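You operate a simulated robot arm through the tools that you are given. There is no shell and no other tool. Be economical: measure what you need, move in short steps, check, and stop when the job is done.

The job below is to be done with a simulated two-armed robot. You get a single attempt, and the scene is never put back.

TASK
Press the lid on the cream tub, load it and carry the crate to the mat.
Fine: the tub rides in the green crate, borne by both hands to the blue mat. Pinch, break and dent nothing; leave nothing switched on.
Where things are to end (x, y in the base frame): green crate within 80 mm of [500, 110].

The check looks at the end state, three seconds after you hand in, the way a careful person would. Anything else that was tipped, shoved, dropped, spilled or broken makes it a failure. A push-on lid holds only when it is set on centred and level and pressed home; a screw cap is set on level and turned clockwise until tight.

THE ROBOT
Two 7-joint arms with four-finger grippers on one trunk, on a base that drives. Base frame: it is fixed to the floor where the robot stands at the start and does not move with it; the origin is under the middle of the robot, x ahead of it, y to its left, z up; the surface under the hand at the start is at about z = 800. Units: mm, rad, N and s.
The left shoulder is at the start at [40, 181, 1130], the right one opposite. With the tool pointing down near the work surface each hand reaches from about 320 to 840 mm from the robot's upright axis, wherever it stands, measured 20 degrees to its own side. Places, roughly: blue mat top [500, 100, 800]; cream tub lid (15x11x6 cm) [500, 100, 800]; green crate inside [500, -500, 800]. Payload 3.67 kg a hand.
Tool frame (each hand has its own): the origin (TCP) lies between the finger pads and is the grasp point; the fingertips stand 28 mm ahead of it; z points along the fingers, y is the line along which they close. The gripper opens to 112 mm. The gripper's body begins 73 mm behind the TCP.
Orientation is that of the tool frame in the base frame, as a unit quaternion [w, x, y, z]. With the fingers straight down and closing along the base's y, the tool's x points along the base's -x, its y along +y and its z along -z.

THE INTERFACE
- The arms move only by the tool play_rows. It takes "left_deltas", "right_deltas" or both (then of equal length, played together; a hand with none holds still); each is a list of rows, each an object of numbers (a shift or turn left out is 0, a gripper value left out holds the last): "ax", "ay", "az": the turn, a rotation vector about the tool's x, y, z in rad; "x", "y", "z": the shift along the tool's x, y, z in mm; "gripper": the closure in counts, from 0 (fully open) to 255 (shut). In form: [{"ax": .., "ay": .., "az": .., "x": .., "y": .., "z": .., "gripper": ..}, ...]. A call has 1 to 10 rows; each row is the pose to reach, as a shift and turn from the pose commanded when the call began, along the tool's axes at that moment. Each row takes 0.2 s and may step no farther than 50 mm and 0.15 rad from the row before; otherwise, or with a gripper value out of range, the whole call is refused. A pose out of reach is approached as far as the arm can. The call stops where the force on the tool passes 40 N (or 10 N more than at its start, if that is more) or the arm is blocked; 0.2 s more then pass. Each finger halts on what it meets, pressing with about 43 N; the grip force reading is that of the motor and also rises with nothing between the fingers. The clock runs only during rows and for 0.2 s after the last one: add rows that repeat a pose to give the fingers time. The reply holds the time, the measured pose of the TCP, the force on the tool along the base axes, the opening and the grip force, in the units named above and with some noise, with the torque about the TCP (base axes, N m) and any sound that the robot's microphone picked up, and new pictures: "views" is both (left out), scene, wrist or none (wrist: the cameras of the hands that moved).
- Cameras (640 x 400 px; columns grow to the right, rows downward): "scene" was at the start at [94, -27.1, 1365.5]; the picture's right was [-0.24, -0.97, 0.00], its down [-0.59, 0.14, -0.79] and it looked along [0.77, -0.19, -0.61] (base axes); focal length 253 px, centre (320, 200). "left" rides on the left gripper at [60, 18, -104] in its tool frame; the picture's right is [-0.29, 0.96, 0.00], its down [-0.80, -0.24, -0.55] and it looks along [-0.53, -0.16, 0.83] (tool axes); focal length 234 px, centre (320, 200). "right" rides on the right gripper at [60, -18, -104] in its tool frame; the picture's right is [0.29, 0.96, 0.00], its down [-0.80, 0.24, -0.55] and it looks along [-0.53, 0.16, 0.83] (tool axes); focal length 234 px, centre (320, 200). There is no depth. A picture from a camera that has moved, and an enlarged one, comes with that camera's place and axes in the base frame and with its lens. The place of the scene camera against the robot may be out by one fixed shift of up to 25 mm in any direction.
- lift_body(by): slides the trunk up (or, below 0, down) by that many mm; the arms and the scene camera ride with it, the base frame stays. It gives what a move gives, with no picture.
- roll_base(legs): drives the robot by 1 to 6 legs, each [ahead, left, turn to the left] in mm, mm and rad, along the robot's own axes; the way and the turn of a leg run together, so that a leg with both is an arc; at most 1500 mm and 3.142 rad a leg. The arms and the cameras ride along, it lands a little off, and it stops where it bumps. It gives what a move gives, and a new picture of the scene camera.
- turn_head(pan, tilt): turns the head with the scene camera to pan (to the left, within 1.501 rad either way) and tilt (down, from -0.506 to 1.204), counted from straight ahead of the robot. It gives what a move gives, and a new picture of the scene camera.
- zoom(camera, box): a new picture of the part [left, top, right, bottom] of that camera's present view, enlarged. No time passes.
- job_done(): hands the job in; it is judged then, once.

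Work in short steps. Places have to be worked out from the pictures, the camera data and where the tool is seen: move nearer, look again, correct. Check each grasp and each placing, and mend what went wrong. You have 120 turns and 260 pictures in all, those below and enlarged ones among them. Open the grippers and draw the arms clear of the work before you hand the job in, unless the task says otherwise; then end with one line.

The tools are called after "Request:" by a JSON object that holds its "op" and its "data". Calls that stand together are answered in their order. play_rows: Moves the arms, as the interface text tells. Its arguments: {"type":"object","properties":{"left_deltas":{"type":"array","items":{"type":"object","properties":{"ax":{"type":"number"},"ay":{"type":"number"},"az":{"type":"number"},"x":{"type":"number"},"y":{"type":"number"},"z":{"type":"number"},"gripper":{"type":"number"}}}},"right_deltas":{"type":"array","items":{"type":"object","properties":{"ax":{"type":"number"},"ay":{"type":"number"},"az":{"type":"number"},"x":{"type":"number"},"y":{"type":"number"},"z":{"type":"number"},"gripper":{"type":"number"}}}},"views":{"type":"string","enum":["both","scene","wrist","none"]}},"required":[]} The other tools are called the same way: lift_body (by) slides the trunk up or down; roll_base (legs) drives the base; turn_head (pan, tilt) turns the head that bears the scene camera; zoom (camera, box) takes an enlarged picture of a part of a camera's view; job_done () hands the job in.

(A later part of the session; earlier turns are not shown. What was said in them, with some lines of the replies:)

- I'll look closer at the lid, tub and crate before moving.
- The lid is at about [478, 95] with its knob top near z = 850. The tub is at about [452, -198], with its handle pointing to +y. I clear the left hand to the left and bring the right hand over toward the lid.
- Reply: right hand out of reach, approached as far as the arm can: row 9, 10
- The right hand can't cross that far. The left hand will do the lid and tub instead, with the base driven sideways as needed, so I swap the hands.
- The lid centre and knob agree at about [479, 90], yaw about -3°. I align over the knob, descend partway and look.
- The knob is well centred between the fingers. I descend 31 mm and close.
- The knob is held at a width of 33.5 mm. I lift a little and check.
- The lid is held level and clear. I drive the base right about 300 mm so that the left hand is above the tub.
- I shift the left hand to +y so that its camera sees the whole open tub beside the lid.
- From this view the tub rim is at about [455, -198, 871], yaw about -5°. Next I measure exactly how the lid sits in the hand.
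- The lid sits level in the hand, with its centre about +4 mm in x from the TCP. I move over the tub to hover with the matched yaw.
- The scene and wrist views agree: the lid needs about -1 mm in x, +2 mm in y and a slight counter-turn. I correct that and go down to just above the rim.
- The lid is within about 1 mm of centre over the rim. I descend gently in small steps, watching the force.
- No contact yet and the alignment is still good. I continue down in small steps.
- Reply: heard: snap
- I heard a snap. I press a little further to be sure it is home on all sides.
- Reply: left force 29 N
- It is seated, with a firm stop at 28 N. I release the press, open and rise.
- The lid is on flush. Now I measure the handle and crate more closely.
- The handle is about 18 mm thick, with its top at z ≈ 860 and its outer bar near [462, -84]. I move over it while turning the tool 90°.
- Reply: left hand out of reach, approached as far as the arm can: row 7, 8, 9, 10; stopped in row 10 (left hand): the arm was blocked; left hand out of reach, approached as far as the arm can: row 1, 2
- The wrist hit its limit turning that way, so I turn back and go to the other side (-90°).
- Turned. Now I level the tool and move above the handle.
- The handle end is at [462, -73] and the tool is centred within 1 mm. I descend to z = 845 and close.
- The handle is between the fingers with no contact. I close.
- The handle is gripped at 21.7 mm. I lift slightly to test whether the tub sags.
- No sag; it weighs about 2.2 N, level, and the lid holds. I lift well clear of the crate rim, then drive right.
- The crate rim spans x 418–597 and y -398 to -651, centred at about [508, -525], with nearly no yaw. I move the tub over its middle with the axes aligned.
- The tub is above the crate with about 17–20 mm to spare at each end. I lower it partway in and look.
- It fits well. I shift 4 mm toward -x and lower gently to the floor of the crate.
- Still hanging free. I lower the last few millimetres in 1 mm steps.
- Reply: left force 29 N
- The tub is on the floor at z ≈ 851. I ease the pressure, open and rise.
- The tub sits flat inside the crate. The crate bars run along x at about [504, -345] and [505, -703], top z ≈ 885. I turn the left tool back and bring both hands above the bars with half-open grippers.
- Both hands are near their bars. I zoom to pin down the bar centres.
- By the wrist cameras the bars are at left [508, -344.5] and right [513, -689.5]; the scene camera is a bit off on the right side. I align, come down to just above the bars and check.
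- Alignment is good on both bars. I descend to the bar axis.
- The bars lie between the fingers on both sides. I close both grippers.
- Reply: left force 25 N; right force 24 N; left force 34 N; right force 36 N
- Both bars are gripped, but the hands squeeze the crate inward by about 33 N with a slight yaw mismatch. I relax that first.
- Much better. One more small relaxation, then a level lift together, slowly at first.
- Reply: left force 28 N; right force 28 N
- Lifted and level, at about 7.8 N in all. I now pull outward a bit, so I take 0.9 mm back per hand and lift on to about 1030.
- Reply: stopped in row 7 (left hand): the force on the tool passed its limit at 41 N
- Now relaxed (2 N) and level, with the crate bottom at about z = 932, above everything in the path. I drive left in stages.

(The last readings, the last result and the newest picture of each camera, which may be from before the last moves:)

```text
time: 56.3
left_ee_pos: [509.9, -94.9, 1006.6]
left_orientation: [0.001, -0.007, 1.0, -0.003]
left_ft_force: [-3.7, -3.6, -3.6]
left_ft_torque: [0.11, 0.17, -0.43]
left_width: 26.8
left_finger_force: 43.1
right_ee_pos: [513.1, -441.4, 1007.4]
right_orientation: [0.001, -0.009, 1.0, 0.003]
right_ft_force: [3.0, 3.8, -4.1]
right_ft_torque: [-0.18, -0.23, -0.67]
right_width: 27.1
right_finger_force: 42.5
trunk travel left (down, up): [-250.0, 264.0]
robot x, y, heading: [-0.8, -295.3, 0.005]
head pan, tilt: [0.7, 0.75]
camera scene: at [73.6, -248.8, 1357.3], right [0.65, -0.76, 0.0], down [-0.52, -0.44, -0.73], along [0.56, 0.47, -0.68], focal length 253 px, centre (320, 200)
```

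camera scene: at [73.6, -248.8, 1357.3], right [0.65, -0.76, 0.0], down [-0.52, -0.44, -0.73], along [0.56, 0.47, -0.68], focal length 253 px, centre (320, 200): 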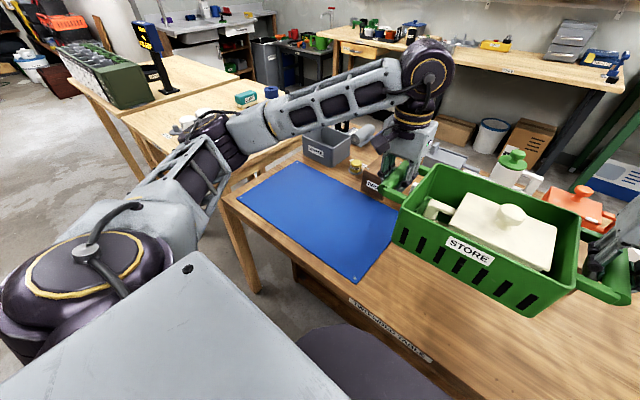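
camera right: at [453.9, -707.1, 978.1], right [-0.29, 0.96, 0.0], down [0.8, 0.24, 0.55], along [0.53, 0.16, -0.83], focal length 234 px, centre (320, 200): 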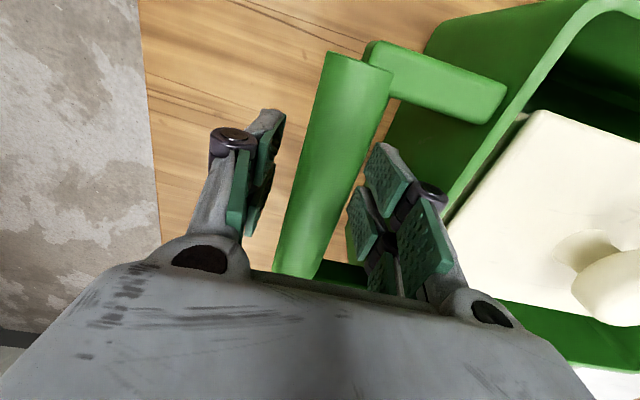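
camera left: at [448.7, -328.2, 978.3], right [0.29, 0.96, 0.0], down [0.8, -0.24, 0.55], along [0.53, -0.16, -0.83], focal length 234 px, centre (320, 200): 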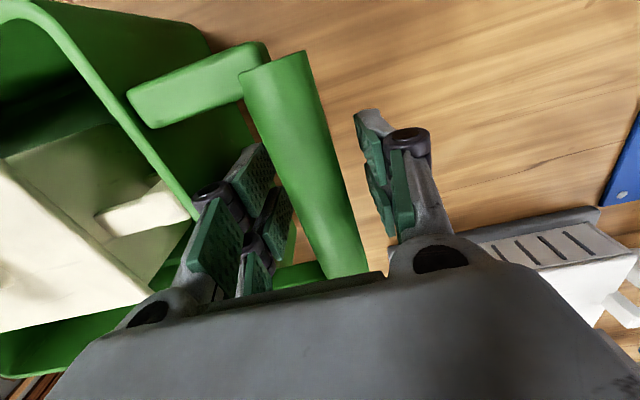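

Riding steadily. I continue another stage, watching the left elbow against the left table.

Request:
{"op": "roll_base", "data": {"legs": [[0, 220, 0]]}}

Request:
{"op": "turn_head", "data": {"pan": 1.1, "tilt": 0.6}}

```text
time: 58.0
left_ee_pos: [509.2, 126.2, 1005.6]
left_orientation: [0.0, -0.008, 1.0, -0.004]
left_ft_force: [-1.8, 0.3, -3.2]
left_ft_torque: [0.08, 0.09, -0.25]
left_width: 26.8
left_finger_force: 43.2
right_ee_pos: [513.9, -220.1, 1007.3]
right_orientation: [0.001, -0.009, 1.0, 0.003]
right_ft_force: [3.1, 1.8, -3.8]
right_ft_torque: [-0.13, -0.14, -0.57]
right_width: 27.2
right_finger_force: 43.4
trunk travel left (down, up): [-250.0, 264.0]
robot x, y, heading: [-4.4, -73.5, 0.003]
head pan, tilt: [0.7, 0.75]
camera scene: at [72.9, -29.3, 1357.3], right [0.65, -0.76, 0.0], down [-0.52, -0.44, -0.73], along [0.56, 0.47, -0.68], focal length 253 px, centre (320, 200)
```

scene: 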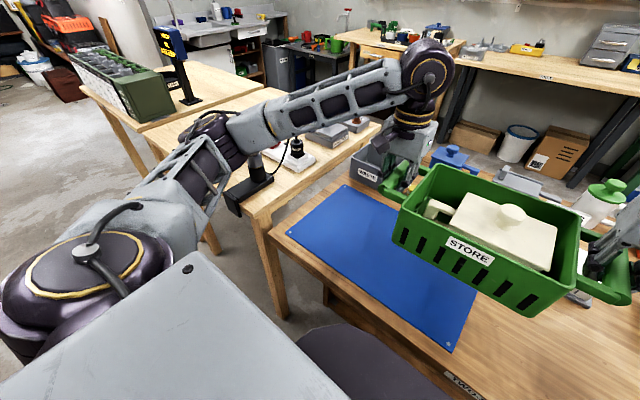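

```text
time: 58.9
left_ee_pos: [508.2, 125.3, 1006.5]
left_orientation: [0.001, -0.007, 1.0, -0.004]
left_ft_force: [-1.4, -0.9, -2.7]
left_ft_torque: [0.07, -0.02, -0.01]
left_width: 26.9
left_finger_force: 43.0
right_ee_pos: [512.9, -221.3, 1007.3]
right_orientation: [0.001, -0.008, 1.0, 0.003]
right_ft_force: [0.5, 1.7, -4.0]
right_ft_torque: [-0.1, -0.01, -0.31]
right_width: 27.3
right_finger_force: 43.1
trunk travel left (down, up): [-250.0, 264.0]
robot x, y, heading: [-1.0, -76.2, 0.005]
head pan, tilt: [1.1, 0.6]
camera scene: at [49.7, -5.0, 1370.2], right [0.89, -0.45, 0.0], down [-0.26, -0.5, -0.82], along [0.37, 0.74, -0.57], focal length 253 px, centre (320, 200)
```

scene: 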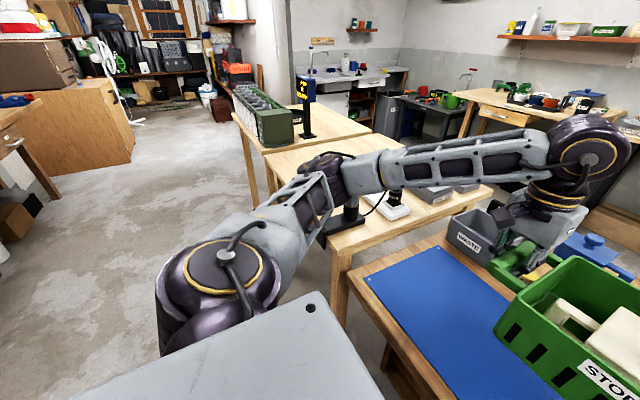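

The elbow is at about [284, 400, 1116] and stays in front of and above the left table's stand. I drive the last 137 mm.

Request:
{"op": "roll_base", "data": {"legs": [[-5, 140, 0]]}}

Request:
{"op": "turn_head", "data": {"pan": 0.3, "tilt": 0.75}}

```text
time: 60.2
left_ee_pos: [503.7, 265.1, 1006.3]
left_orientation: [0.0, -0.008, 1.0, -0.002]
left_ft_force: [-1.1, -1.1, -2.7]
left_ft_torque: [0.03, 0.12, -0.15]
left_width: 26.8
left_finger_force: 42.8
right_ee_pos: [508.7, -79.9, 1007.4]
right_orientation: [0.001, -0.008, 1.0, 0.002]
right_ft_force: [1.9, 0.6, -3.8]
right_ft_torque: [-0.14, -0.2, -0.45]
right_width: 27.2
right_finger_force: 42.9
trunk travel left (down, up): [-250.0, 264.0]
robot x, y, heading: [-6.0, 65.2, 0.003]
head pan, tilt: [1.1, 0.6]
camera scene: at [44.2, 136.1, 1370.2], right [0.89, -0.45, 0.0], down [-0.26, -0.5, -0.82], along [0.37, 0.74, -0.57], focal length 253 px, centre (320, 200)
```

scene: 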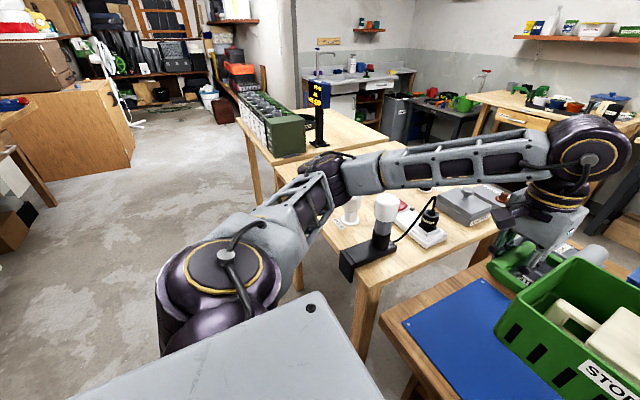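

```text
time: 61.4
left_ee_pos: [505.5, 265.6, 1007.0]
left_orientation: [0.0, -0.008, 1.0, -0.002]
left_ft_force: [-1.5, -1.2, -3.6]
left_ft_torque: [0.1, 0.03, -0.04]
left_width: 26.9
left_finger_force: 43.1
right_ee_pos: [508.4, -80.1, 1007.9]
right_orientation: [0.001, -0.008, 1.0, 0.003]
right_ft_force: [0.2, 0.6, -4.5]
right_ft_torque: [-0.13, -0.04, -0.33]
right_width: 27.3
right_finger_force: 42.5
trunk travel left (down, up): [-250.0, 264.0]
robot x, y, heading: [-8.3, 63.9, 0.004]
head pan, tilt: [0.3, 0.75]
camera scene: at [83.4, 82.2, 1357.3], right [0.3, -0.95, 0.0], down [-0.65, -0.2, -0.73], along [0.7, 0.22, -0.68], focal length 253 px, centre (320, 200)
```

scene: 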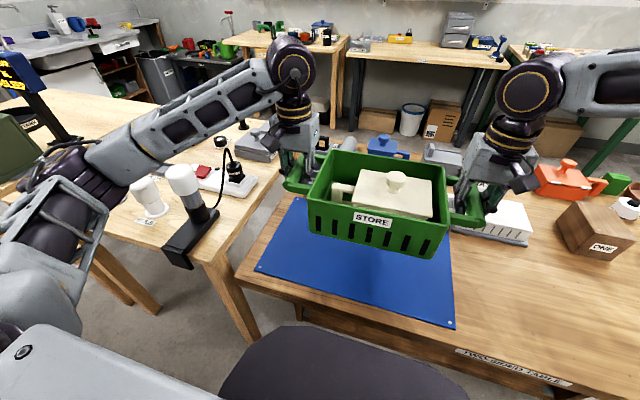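

The crate is over the mat, centred at about [507, 93], and the left arm looks clear of the stand. I lower both hands evenly.

Request:
{"op": "play_rows", "data": {"left_deltas": [{"z": 12}, {"z": 26}, {"z": 40}, {"z": 54}, {"z": 68}, {"z": 80}, {"z": 80}], "right_deltas": [{"z": 12}, {"z": 26}, {"z": 40}, {"z": 54}, {"z": 68}, {"z": 80}, {"z": 80}], "views": "scene"}}

```text
time: 63.0
left_ee_pos: [502.5, 265.7, 925.8]
left_orientation: [0.0, -0.008, 1.0, -0.003]
left_ft_force: [-3.2, 6.9, -3.6]
left_ft_torque: [-0.1, -0.02, -0.43]
left_width: 26.8
left_finger_force: 42.9
right_ee_pos: [507.8, -80.9, 928.0]
right_orientation: [0.002, -0.008, 1.0, 0.001]
right_ft_force: [2.9, -6.9, -4.3]
right_ft_torque: [0.01, -0.04, -0.56]
right_width: 27.0
right_finger_force: 42.9
trunk travel left (down, up): [-250.0, 264.0]
robot x, y, heading: [-4.3, 65.2, 0.005]
head pan, tilt: [0.3, 0.75]
camera scene: at [83.1, 81.8, 1357.3], right [0.3, -0.95, 0.0], down [-0.65, -0.2, -0.73], along [0.7, 0.22, -0.68], focal length 253 px, centre (320, 200)
```

scene: 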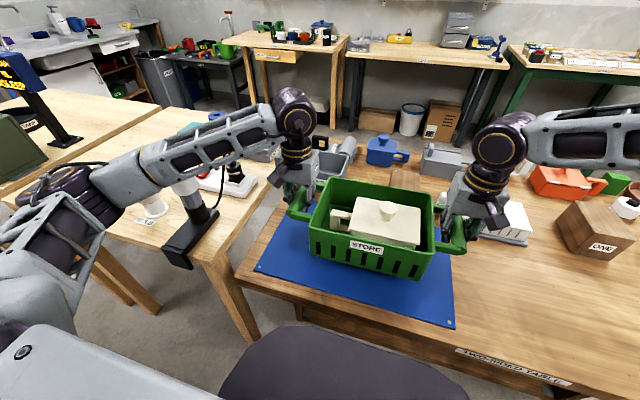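

The forearm now overlaps the white cylinder in the picture, so I check the clearance from another head angle.

Request:
{"op": "zoom", "data": {"camera": "scene", "box": [60, 90, 320, 280]}}

Request:
{"op": "turn_head", "data": {"pan": 1.0, "tilt": 0.7}}

Request:
{"op": "zoom", "data": {"camera": "left", "box": [0, 0, 640, 400]}}

```text
2.11 times, centred on (190, 185) of scene
camera zoom: at [83.1, 81.8, 1357.3], right [0.3, -0.95, 0.0], down [-0.65, -0.2, -0.73], along [0.7, 0.22, -0.68], focal length 532 px, centre (594, 232)
```

zoom: 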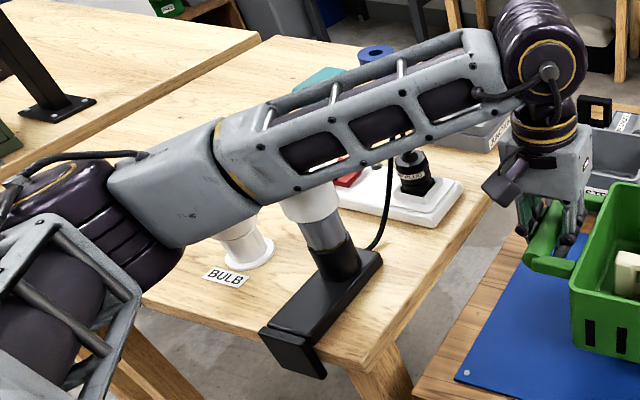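

```text
time: 64.0
left_ee_pos: [503.1, 265.9, 925.2]
left_orientation: [0.0, -0.008, 1.0, -0.004]
left_ft_force: [-2.8, 11.7, -3.4]
left_ft_torque: [-0.17, 0.27, -0.47]
left_width: 26.9
left_finger_force: 43.3
right_ee_pos: [509.1, -78.8, 927.9]
right_orientation: [0.0, -0.008, 1.0, 0.001]
right_ft_force: [3.6, -11.4, -4.5]
right_ft_torque: [0.09, -0.3, -0.54]
right_width: 27.4
right_finger_force: 42.7
trunk travel left (down, up): [-250.0, 264.0]
robot x, y, heading: [-10.1, 62.4, -0.0]
head pan, tilt: [1.0, 0.7]
camera scene: at [50.1, 128.6, 1361.5], right [0.84, -0.54, 0.0], down [-0.35, -0.54, -0.76], along [0.41, 0.64, -0.64], focal length 253 px, centre (320, 200)
```

scene: 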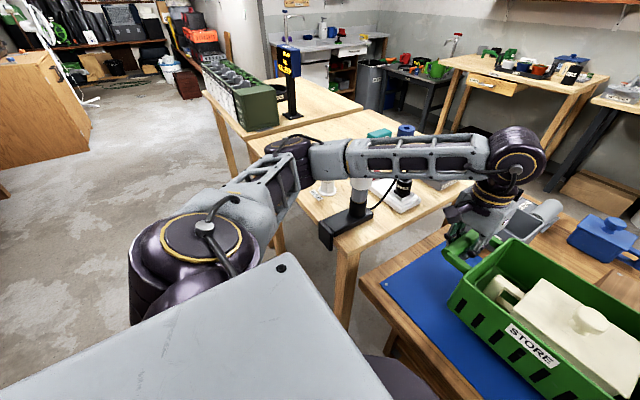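

```text
1.00 times, centred on (320, 200) of left (not enlarged: the box is as wide or as high as the picture)
camera zoom: at [443.0, 282.2, 1030.1], right [0.27, 0.96, 0.0], down [0.8, -0.22, 0.56], along [0.53, -0.15, -0.83], focal length 234 px, centre (320, 200)
```

zoom: 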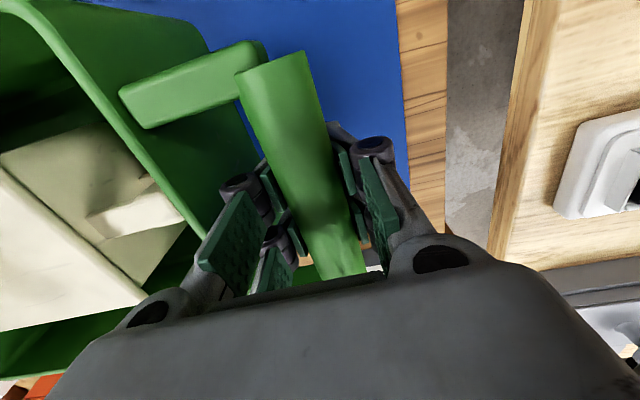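

It's a lamp: the forearm has only about 25 mm horizontal clearance and would come level with its top. I raise the trunk 120 mm so that the elbow stays high while the hands go down, and drive 15 mm to the right.

Request:
{"op": "lift_body", "data": {"by": 120}}

Request:
{"op": "roll_base", "data": {"legs": [[0, -15, 0]]}}

```text
time: 65.5
left_ee_pos: [504.5, 264.0, 1044.6]
left_orientation: [0.0, -0.008, 1.0, -0.002]
left_ft_force: [-3.0, 16.4, -4.5]
left_ft_torque: [-0.22, -0.06, -0.51]
left_width: 26.8
left_finger_force: 43.4
right_ee_pos: [507.5, -79.2, 1046.7]
right_orientation: [0.001, -0.008, 1.0, 0.002]
right_ft_force: [3.1, -16.2, -4.4]
right_ft_torque: [0.14, -0.01, -0.55]
right_width: 27.3
right_finger_force: 43.3
trunk travel left (down, up): [-370.0, 144.0]
robot x, y, heading: [-7.4, 64.6, 0.004]
head pan, tilt: [1.0, 0.7]
```

```text
time: 66.3
left_ee_pos: [504.5, 254.5, 1044.2]
left_orientation: [0.0, -0.009, 1.0, -0.005]
left_ft_force: [-3.5, 19.5, -4.0]
left_ft_torque: [-0.35, -0.33, -0.57]
left_width: 27.0
left_finger_force: 42.5
right_ee_pos: [508.4, -90.3, 1046.7]
right_orientation: [0.001, -0.009, 1.0, 0.001]
right_ft_force: [3.5, -18.0, -3.5]
right_ft_torque: [0.16, 0.27, -0.65]
right_width: 26.9
right_finger_force: 42.9
trunk travel left (down, up): [-370.0, 144.0]
robot x, y, heading: [-5.4, 48.8, 0.005]
head pan, tilt: [1.0, 0.7]
camera scene: at [50.0, 118.9, 1480.3], right [0.84, -0.54, 0.0], down [-0.35, -0.55, -0.76], along [0.41, 0.64, -0.65], focal length 253 px, centre (320, 200)
```

scene: 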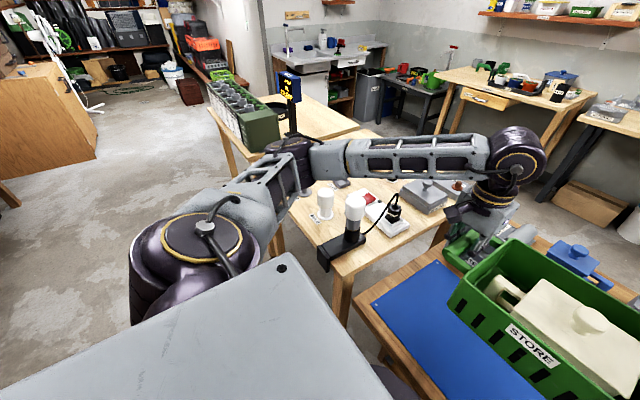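

The lamp is now clearly beside and below the forearm. I relax the squeeze and lower about 110 mm.

Request:
{"op": "play_rows", "data": {"left_deltas": [{"y": 0.8, "z": 5}, {"y": 0.8, "z": 20}, {"y": 0.8, "z": 36}, {"y": 0.8, "z": 52}, {"y": 0.8, "z": 68}, {"y": 0.8, "z": 84}, {"y": 0.8, "z": 98}, {"y": 0.8, "z": 110}, {"y": 0.8, "z": 110}], "right_deltas": [{"y": -0.8, "z": 6}, {"y": -0.8, "z": 21}, {"y": -0.8, "z": 37}, {"y": -0.8, "z": 53}, {"y": -0.8, "z": 69}, {"y": -0.8, "z": 86}, {"y": -0.8, "z": 100}, {"y": -0.8, "z": 112}, {"y": -0.8, "z": 112}], "views": "scene"}}

```text
time: 68.3
left_ee_pos: [502.6, 251.3, 935.0]
left_orientation: [0.0, -0.007, 1.0, -0.002]
left_ft_force: [-2.6, -9.3, -3.7]
left_ft_torque: [0.24, 0.22, -0.36]
left_width: 27.1
left_finger_force: 43.1
right_ee_pos: [507.7, -93.8, 934.7]
right_orientation: [0.002, -0.009, 1.0, 0.003]
right_ft_force: [1.3, 9.1, -2.9]
right_ft_torque: [-0.2, -0.27, -0.22]
right_width: 27.1
right_finger_force: 43.3
trunk travel left (down, up): [-370.0, 144.0]
robot x, y, heading: [-7.1, 47.6, 0.003]
head pan, tilt: [1.0, 0.7]
camera scene: at [49.8, 114.4, 1480.5], right [0.84, -0.54, 0.0], down [-0.35, -0.54, -0.76], along [0.41, 0.65, -0.64], focal length 253 px, centre (320, 200)
```

scene: 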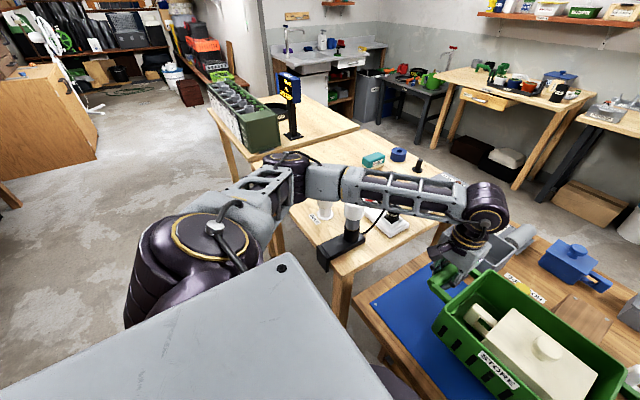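

The forearm is now roughly 100 mm above the lamp. I lower on, to just above the mat.

Request:
{"op": "play_rows", "data": {"left_deltas": [{"z": 12}, {"z": 25}, {"z": 38}, {"z": 48}, {"z": 52}, {"z": 52}], "right_deltas": [{"z": 12}, {"z": 25}, {"z": 38}, {"z": 48}, {"z": 52}, {"z": 52}], "views": "scene"}}

```text
time: 69.3
left_ee_pos: [501.7, 245.8, 887.7]
left_orientation: [0.0, -0.004, 1.0, -0.006]
left_ft_force: [-1.9, -3.2, -2.2]
left_ft_torque: [-0.23, -0.27, 0.32]
left_width: 26.6
left_finger_force: 43.3
right_ee_pos: [502.9, -99.4, 897.0]
right_orientation: [0.003, -0.008, 1.0, 0.007]
right_ft_force: [2.4, 2.7, -4.9]
right_ft_torque: [-0.18, 0.19, -1.19]
right_width: 27.7
right_finger_force: 42.9
right hand out of reach, approached as far as the arm can: row 3, 4, 5
trunk travel left (down, up): [-370.0, 144.0]
robot x, y, heading: [-4.6, 52.1, 0.003]
head pan, tilt: [1.0, 0.7]
stopped in row 5 (right hand): the force on the tool passed its limit at 43 N (the readings are from after the stop); the commanded pose is now the measured one
camera scene: at [50.3, 114.3, 1480.5], right [0.84, -0.54, 0.0], down [-0.35, -0.54, -0.76], along [0.41, 0.65, -0.64], focal length 253 px, centre (320, 200)
```

scene: 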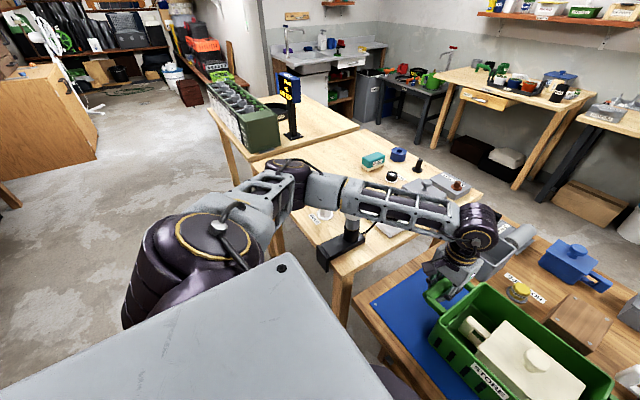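

The right hand hit its reach limit with the trunk this high; the crate is now tilted by about 9 mm end to end. I level it with the left hand and let the trunk take both down.

Request:
{"op": "play_rows", "data": {"left_deltas": [{"z": -3}, {"z": -6}, {"z": -9}, {"z": -9}], "right_deltas": [{}, {}, {}, {}], "views": "none"}}

Request:
{"op": "lift_body", "data": {"by": -14}}

Request:
{"op": "turn_head", "data": {"pan": 0.2, "tilt": 0.8}}

```text
time: 70.3
left_ee_pos: [502.1, 246.1, 898.0]
left_orientation: [-0.001, -0.004, 1.0, -0.007]
left_ft_force: [-4.9, -5.0, -4.7]
left_ft_torque: [0.36, 0.18, -0.34]
left_width: 26.4
left_finger_force: 42.6
right_ee_pos: [503.8, -99.5, 898.0]
right_orientation: [0.004, -0.009, 1.0, 0.008]
right_ft_force: [5.2, 4.9, -3.3]
right_ft_torque: [-0.05, -0.23, -1.38]
right_width: 27.7
right_finger_force: 43.4
trunk travel left (down, up): [-370.0, 144.0]
robot x, y, heading: [-2.3, 46.3, 0.003]
head pan, tilt: [1.0, 0.7]
```

```text
time: 70.9
left_ee_pos: [502.4, 245.3, 883.8]
left_orientation: [-0.001, -0.003, 1.0, -0.006]
left_ft_force: [-6.6, -6.2, -4.8]
left_ft_torque: [0.36, 0.24, -0.6]
left_width: 26.8
left_finger_force: 42.7
right_ee_pos: [503.0, -99.2, 883.8]
right_orientation: [0.003, -0.009, 1.0, 0.008]
right_ft_force: [4.9, 6.1, -2.7]
right_ft_torque: [-0.05, -0.28, -1.39]
right_width: 27.6
right_finger_force: 43.1
trunk travel left (down, up): [-356.0, 158.0]
robot x, y, heading: [-9.8, 50.8, 0.007]
head pan, tilt: [1.0, 0.7]
```

```text
time: 72.1
left_ee_pos: [501.3, 247.4, 884.0]
left_orientation: [0.0, -0.003, 1.0, -0.007]
left_ft_force: [-6.4, -9.1, -4.2]
left_ft_torque: [0.4, 0.04, -0.68]
left_width: 26.9
left_finger_force: 43.4
right_ee_pos: [502.9, -99.8, 884.2]
right_orientation: [0.003, -0.009, 1.0, 0.008]
right_ft_force: [6.3, 8.6, -3.0]
right_ft_torque: [-0.1, -0.1, -1.4]
right_width: 27.6
right_finger_force: 43.3
trunk travel left (down, up): [-356.0, 158.0]
robot x, y, heading: [-5.4, 50.5, 0.003]
head pan, tilt: [0.201, 0.799]
camera scene: at [83.3, 59.2, 1458.2], right [0.2, -0.98, 0.0], down [-0.7, -0.15, -0.7], along [0.68, 0.14, -0.72], focal length 253 px, centre (320, 200)
```

scene: 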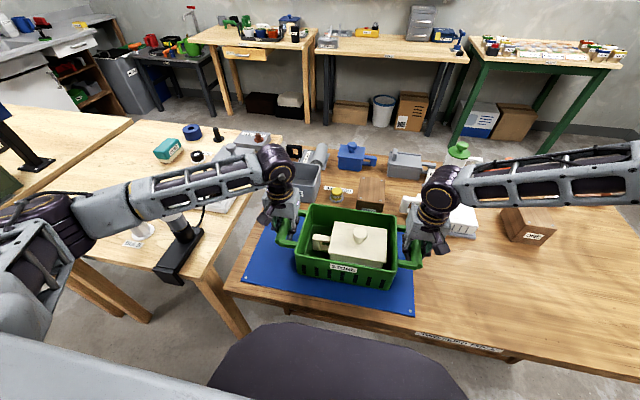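

Level at 884 and over the mat. I lower the trunk in small steps until touchdown.

Request:
{"op": "lift_body", "data": {"by": -6}}

Request:
{"op": "lift_body", "data": {"by": -2}}

```text
time: 72.6
left_ee_pos: [501.9, 248.0, 878.0]
left_orientation: [-0.001, -0.003, 1.0, -0.007]
left_ft_force: [-6.4, -10.4, -4.1]
left_ft_torque: [0.44, -0.07, -0.63]
left_width: 26.8
left_finger_force: 43.4
right_ee_pos: [502.1, -98.6, 877.6]
right_orientation: [0.003, -0.009, 1.0, 0.008]
right_ft_force: [6.5, 10.3, -2.8]
right_ft_torque: [-0.13, 0.02, -1.36]
right_width: 27.7
right_finger_force: 42.9
trunk travel left (down, up): [-350.0, 164.0]
robot x, y, heading: [-1.4, 47.2, 0.002]
head pan, tilt: [0.201, 0.799]
```

```text
time: 73.1
left_ee_pos: [501.7, 247.4, 875.1]
left_orientation: [-0.001, -0.004, 1.0, -0.007]
left_ft_force: [-4.9, -10.2, -4.2]
left_ft_torque: [0.42, -0.1, -0.58]
left_width: 26.9
left_finger_force: 43.2
right_ee_pos: [502.9, -98.5, 874.5]
right_orientation: [0.004, -0.009, 1.0, 0.008]
right_ft_force: [5.2, 10.3, -3.3]
right_ft_torque: [-0.15, 0.02, -1.36]
right_width: 27.8
right_finger_force: 42.8
trunk travel left (down, up): [-348.0, 166.0]
robot x, y, heading: [-5.4, 48.3, 0.002]
head pan, tilt: [0.201, 0.799]
```

Still carrying. I lower further.

Request:
{"op": "lift_body", "data": {"by": -2}}

Request:
{"op": "lift_body", "data": {"by": -1.5}}

```text
time: 73.7
left_ee_pos: [502.6, 246.5, 874.4]
left_orientation: [0.001, -0.004, 1.0, -0.007]
left_ft_force: [-4.2, -10.8, 3.2]
left_ft_torque: [0.34, 0.88, -0.53]
left_width: 27.0
left_finger_force: 43.5
right_ee_pos: [502.6, -99.3, 873.6]
right_orientation: [0.004, -0.008, 1.0, 0.009]
right_ft_force: [5.1, 9.7, 3.7]
right_ft_torque: [-0.14, 0.48, -1.46]
right_width: 28.5
right_finger_force: 42.8
trunk travel left (down, up): [-346.0, 168.0]
robot x, y, heading: [-1.5, 48.5, 0.005]
head pan, tilt: [0.201, 0.799]
```

```text
time: 74.2
left_ee_pos: [501.3, 246.0, 873.3]
left_orientation: [0.001, -0.004, 1.0, -0.008]
left_ft_force: [-6.4, -9.1, 9.2]
left_ft_torque: [0.11, -0.34, -0.44]
left_width: 28.2
left_finger_force: 42.5
right_ee_pos: [503.6, -99.1, 873.6]
right_orientation: [0.006, -0.009, 1.0, 0.007]
right_ft_force: [9.5, 11.4, -1.2]
right_ft_torque: [-0.13, -0.25, -1.85]
right_width: 29.8
right_finger_force: 43.3
trunk travel left (down, up): [-344.0, 169.0]
robot x, y, heading: [-6.9, 48.3, 0.005]
head pan, tilt: [0.201, 0.799]
```

Touched down (the load has reversed). I open both grippers to 51 mm and then look.

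Request:
{"op": "play_rows", "data": {"left_deltas": [{"gripper": 180}, {"gripper": 150}, {"gripper": 138}, {"gripper": 138}], "right_deltas": [{"gripper": 180}, {"gripper": 150}, {"gripper": 138}, {"gripper": 138}], "views": "both"}}

```text
time: 75.2
left_ee_pos: [502.3, 247.2, 872.4]
left_orientation: [-0.001, -0.005, 1.0, -0.006]
left_ft_force: [0.4, -0.4, -0.1]
left_ft_torque: [0.0, -0.02, 0.03]
left_width: 51.3
left_finger_force: 0.0
right_ee_pos: [501.7, -99.3, 872.0]
right_orientation: [0.003, -0.009, 1.0, 0.007]
right_ft_force: [0.2, 0.4, -0.4]
right_ft_torque: [0.02, 0.01, 0.02]
right_width: 51.7
right_finger_force: 0.1
trunk travel left (down, up): [-344.0, 169.0]
robot x, y, heading: [-6.5, 45.8, 0.006]
head pan, tilt: [0.201, 0.799]
camera scene: at [82.6, 59.0, 1446.8], right [0.2, -0.98, 0.0], down [-0.7, -0.15, -0.7], along [0.68, 0.14, -0.72], focal length 253 px, centre (320, 200)
camera right: at [442.4, -120.5, 974.2], right [-0.31, 0.95, 0.01], down [0.79, 0.25, 0.56], along [0.53, 0.18, -0.83], focal length 234 px, centre (320, 200)
camera left: at [441.4, 265.0, 976.4], right [0.28, 0.96, -0.01], down [0.8, -0.23, 0.56], along [0.53, -0.17, -0.83], focal length 234 px, centre (320, 200)
```

scene: 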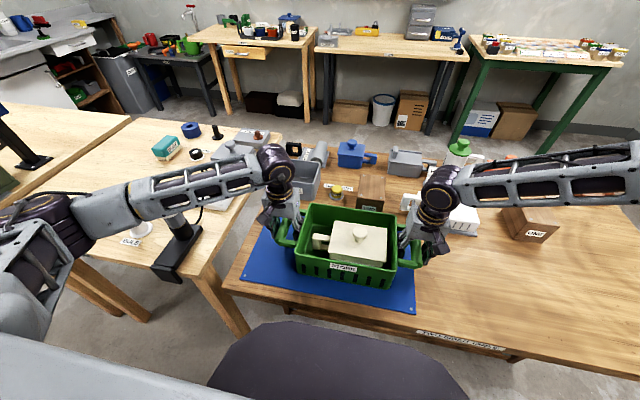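
right: 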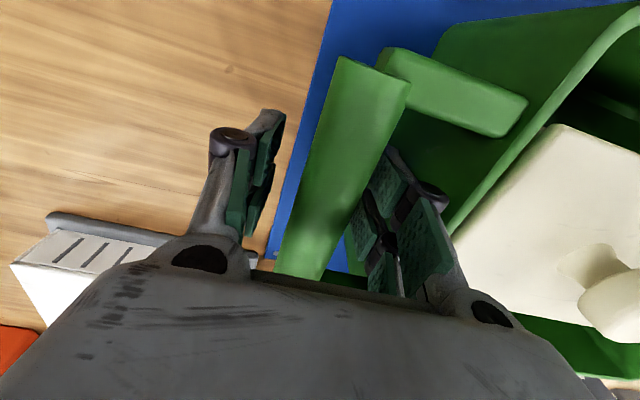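
left: 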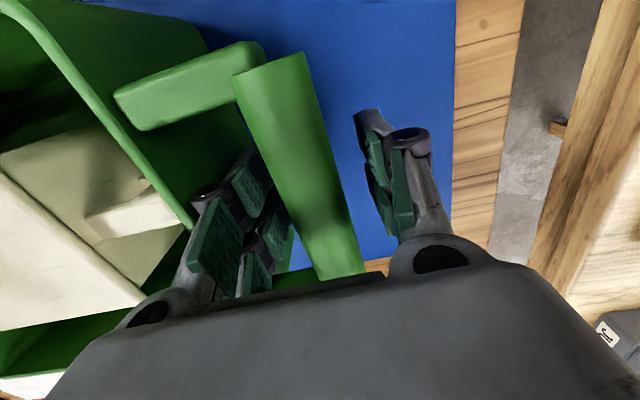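

The crate stands on the mat, centred at about [502, 74], and both grippers are free. I rise straight up.

Request:
{"op": "play_rows", "data": {"left_deltas": [{"z": -15}, {"z": -35}, {"z": -60}, {"z": -90}, {"z": -120}, {"z": -150}, {"z": -150}], "right_deltas": [{"z": -15}, {"z": -35}, {"z": -60}, {"z": -90}, {"z": -120}, {"z": -150}, {"z": -150}], "views": "both"}}

Request:
{"op": "zoom", "data": {"camera": "scene", "box": [220, 170, 440, 320]}}

```text
time: 76.8
left_ee_pos: [501.9, 248.3, 1022.7]
left_orientation: [-0.001, -0.005, 1.0, -0.007]
left_ft_force: [-0.4, 0.7, -0.2]
left_ft_torque: [-0.02, 0.0, -0.02]
left_width: 51.4
left_finger_force: 0.0
right_ee_pos: [499.9, -101.9, 1022.2]
right_orientation: [0.003, -0.01, 1.0, 0.007]
right_ft_force: [0.0, 0.0, -0.1]
right_ft_torque: [0.0, 0.03, 0.03]
right_width: 51.6
right_finger_force: 0.1
trunk travel left (down, up): [-344.0, 169.0]
robot x, y, heading: [-8.0, 44.5, 0.005]
head pan, tilt: [0.201, 0.799]
camera scene: at [83.3, 59.1, 1446.7], right [0.2, -0.98, 0.0], down [-0.7, -0.15, -0.7], along [0.68, 0.14, -0.72], focal length 253 px, centre (320, 200)
camera right: at [441.3, -122.3, 1124.4], right [-0.31, 0.95, 0.01], down [0.79, 0.25, 0.56], along [0.53, 0.18, -0.83], focal length 234 px, centre (320, 200)
camera left: at [441.7, 266.9, 1126.1], right [0.28, 0.96, -0.01], down [0.8, -0.23, 0.56], along [0.53, -0.17, -0.83], focal length 234 px, centre (320, 200)
```

scene: 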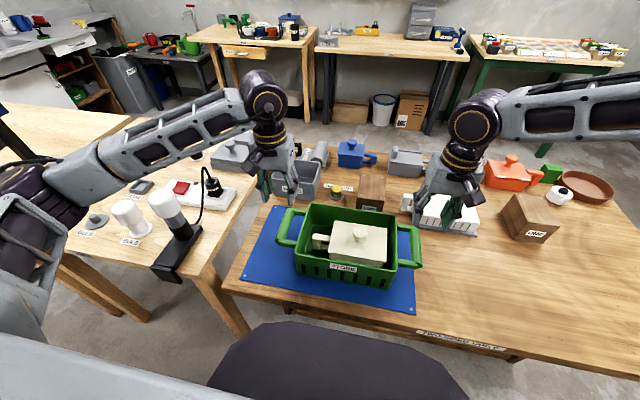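
right: 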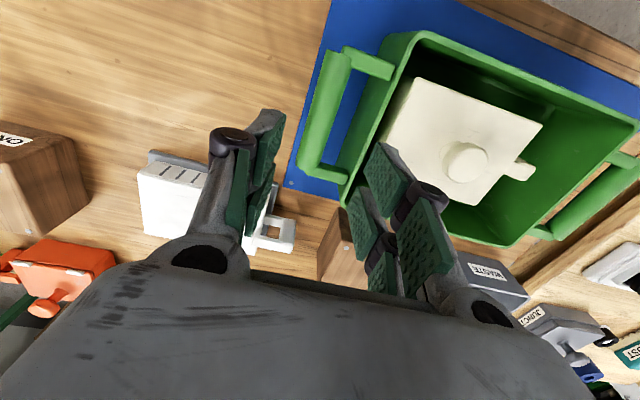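
left: 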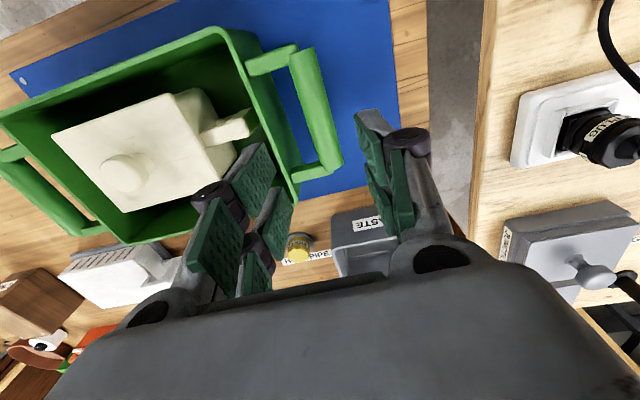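

```text
2.67 times, centred on (330, 245) of scene
camera zoom: at [83.3, 59.1, 1446.7], right [0.2, -0.98, 0.0], down [-0.7, -0.15, -0.7], along [0.68, 0.14, -0.72], focal length 674 px, centre (293, 80)
```

zoom: 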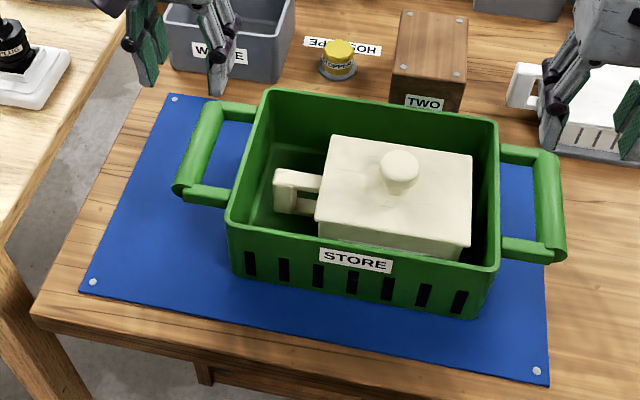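

The crate is on the mat with the lidded tub inside and nothing else disturbed. I open the grippers fully and draw the arms a bit farther off.

Request:
{"op": "play_rows", "data": {"left_deltas": [{"z": -30}, {"z": -60}, {"z": -80, "gripper": 0}, {"z": -80, "gripper": 0}, {"z": -80, "gripper": 0}], "right_deltas": [{"z": -30}, {"z": -60, "y": -30}, {"z": -80, "y": -70, "gripper": 0}, {"z": -80, "y": -110, "gripper": 0}, {"z": -80, "y": -150, "gripper": 0}], "views": "scene"}}

```text
time: 78.0
left_ee_pos: [501.1, 248.3, 1103.5]
left_orientation: [0.0, -0.004, 1.0, -0.006]
left_ft_force: [-0.4, -0.3, 0.6]
left_ft_torque: [0.04, 0.02, -0.01]
left_width: 111.8
left_finger_force: 0.1
right_ee_pos: [503.7, -255.3, 1099.1]
right_orientation: [0.004, -0.009, 1.0, 0.007]
right_ft_force: [0.1, 0.4, -1.0]
right_ft_torque: [0.04, -0.02, -0.01]
right_width: 112.0
right_finger_force: 0.0
trunk travel left (down, up): [-344.0, 169.0]
robot x, y, heading: [-10.7, 50.6, 0.001]
head pan, tilt: [0.201, 0.799]
camera scene: at [82.3, 57.1, 1446.8], right [0.2, -0.98, 0.0], down [-0.7, -0.14, -0.7], along [0.68, 0.14, -0.72], focal length 253 px, centre (320, 200)
```

scene: 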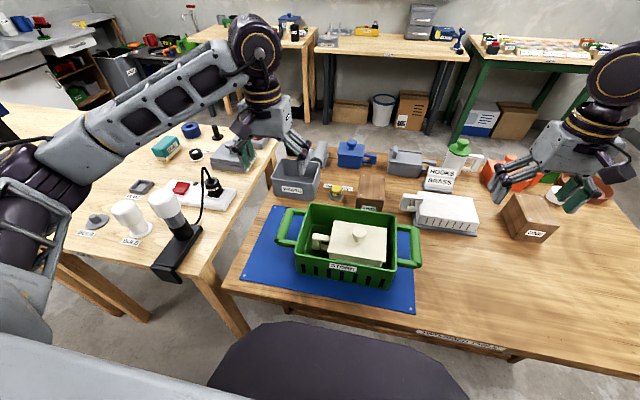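

Everything is in place, the grippers are open and the arms are clear. I hand in.

Request:
{"op": "job_done", "data": {}}

```text
The job is handed in.
```

The tub's lid is snapped on, the tub is in the green crate, and both hands carried the crate to the blue mat, where it stands at about [502, 74], about 36 mm from the target.
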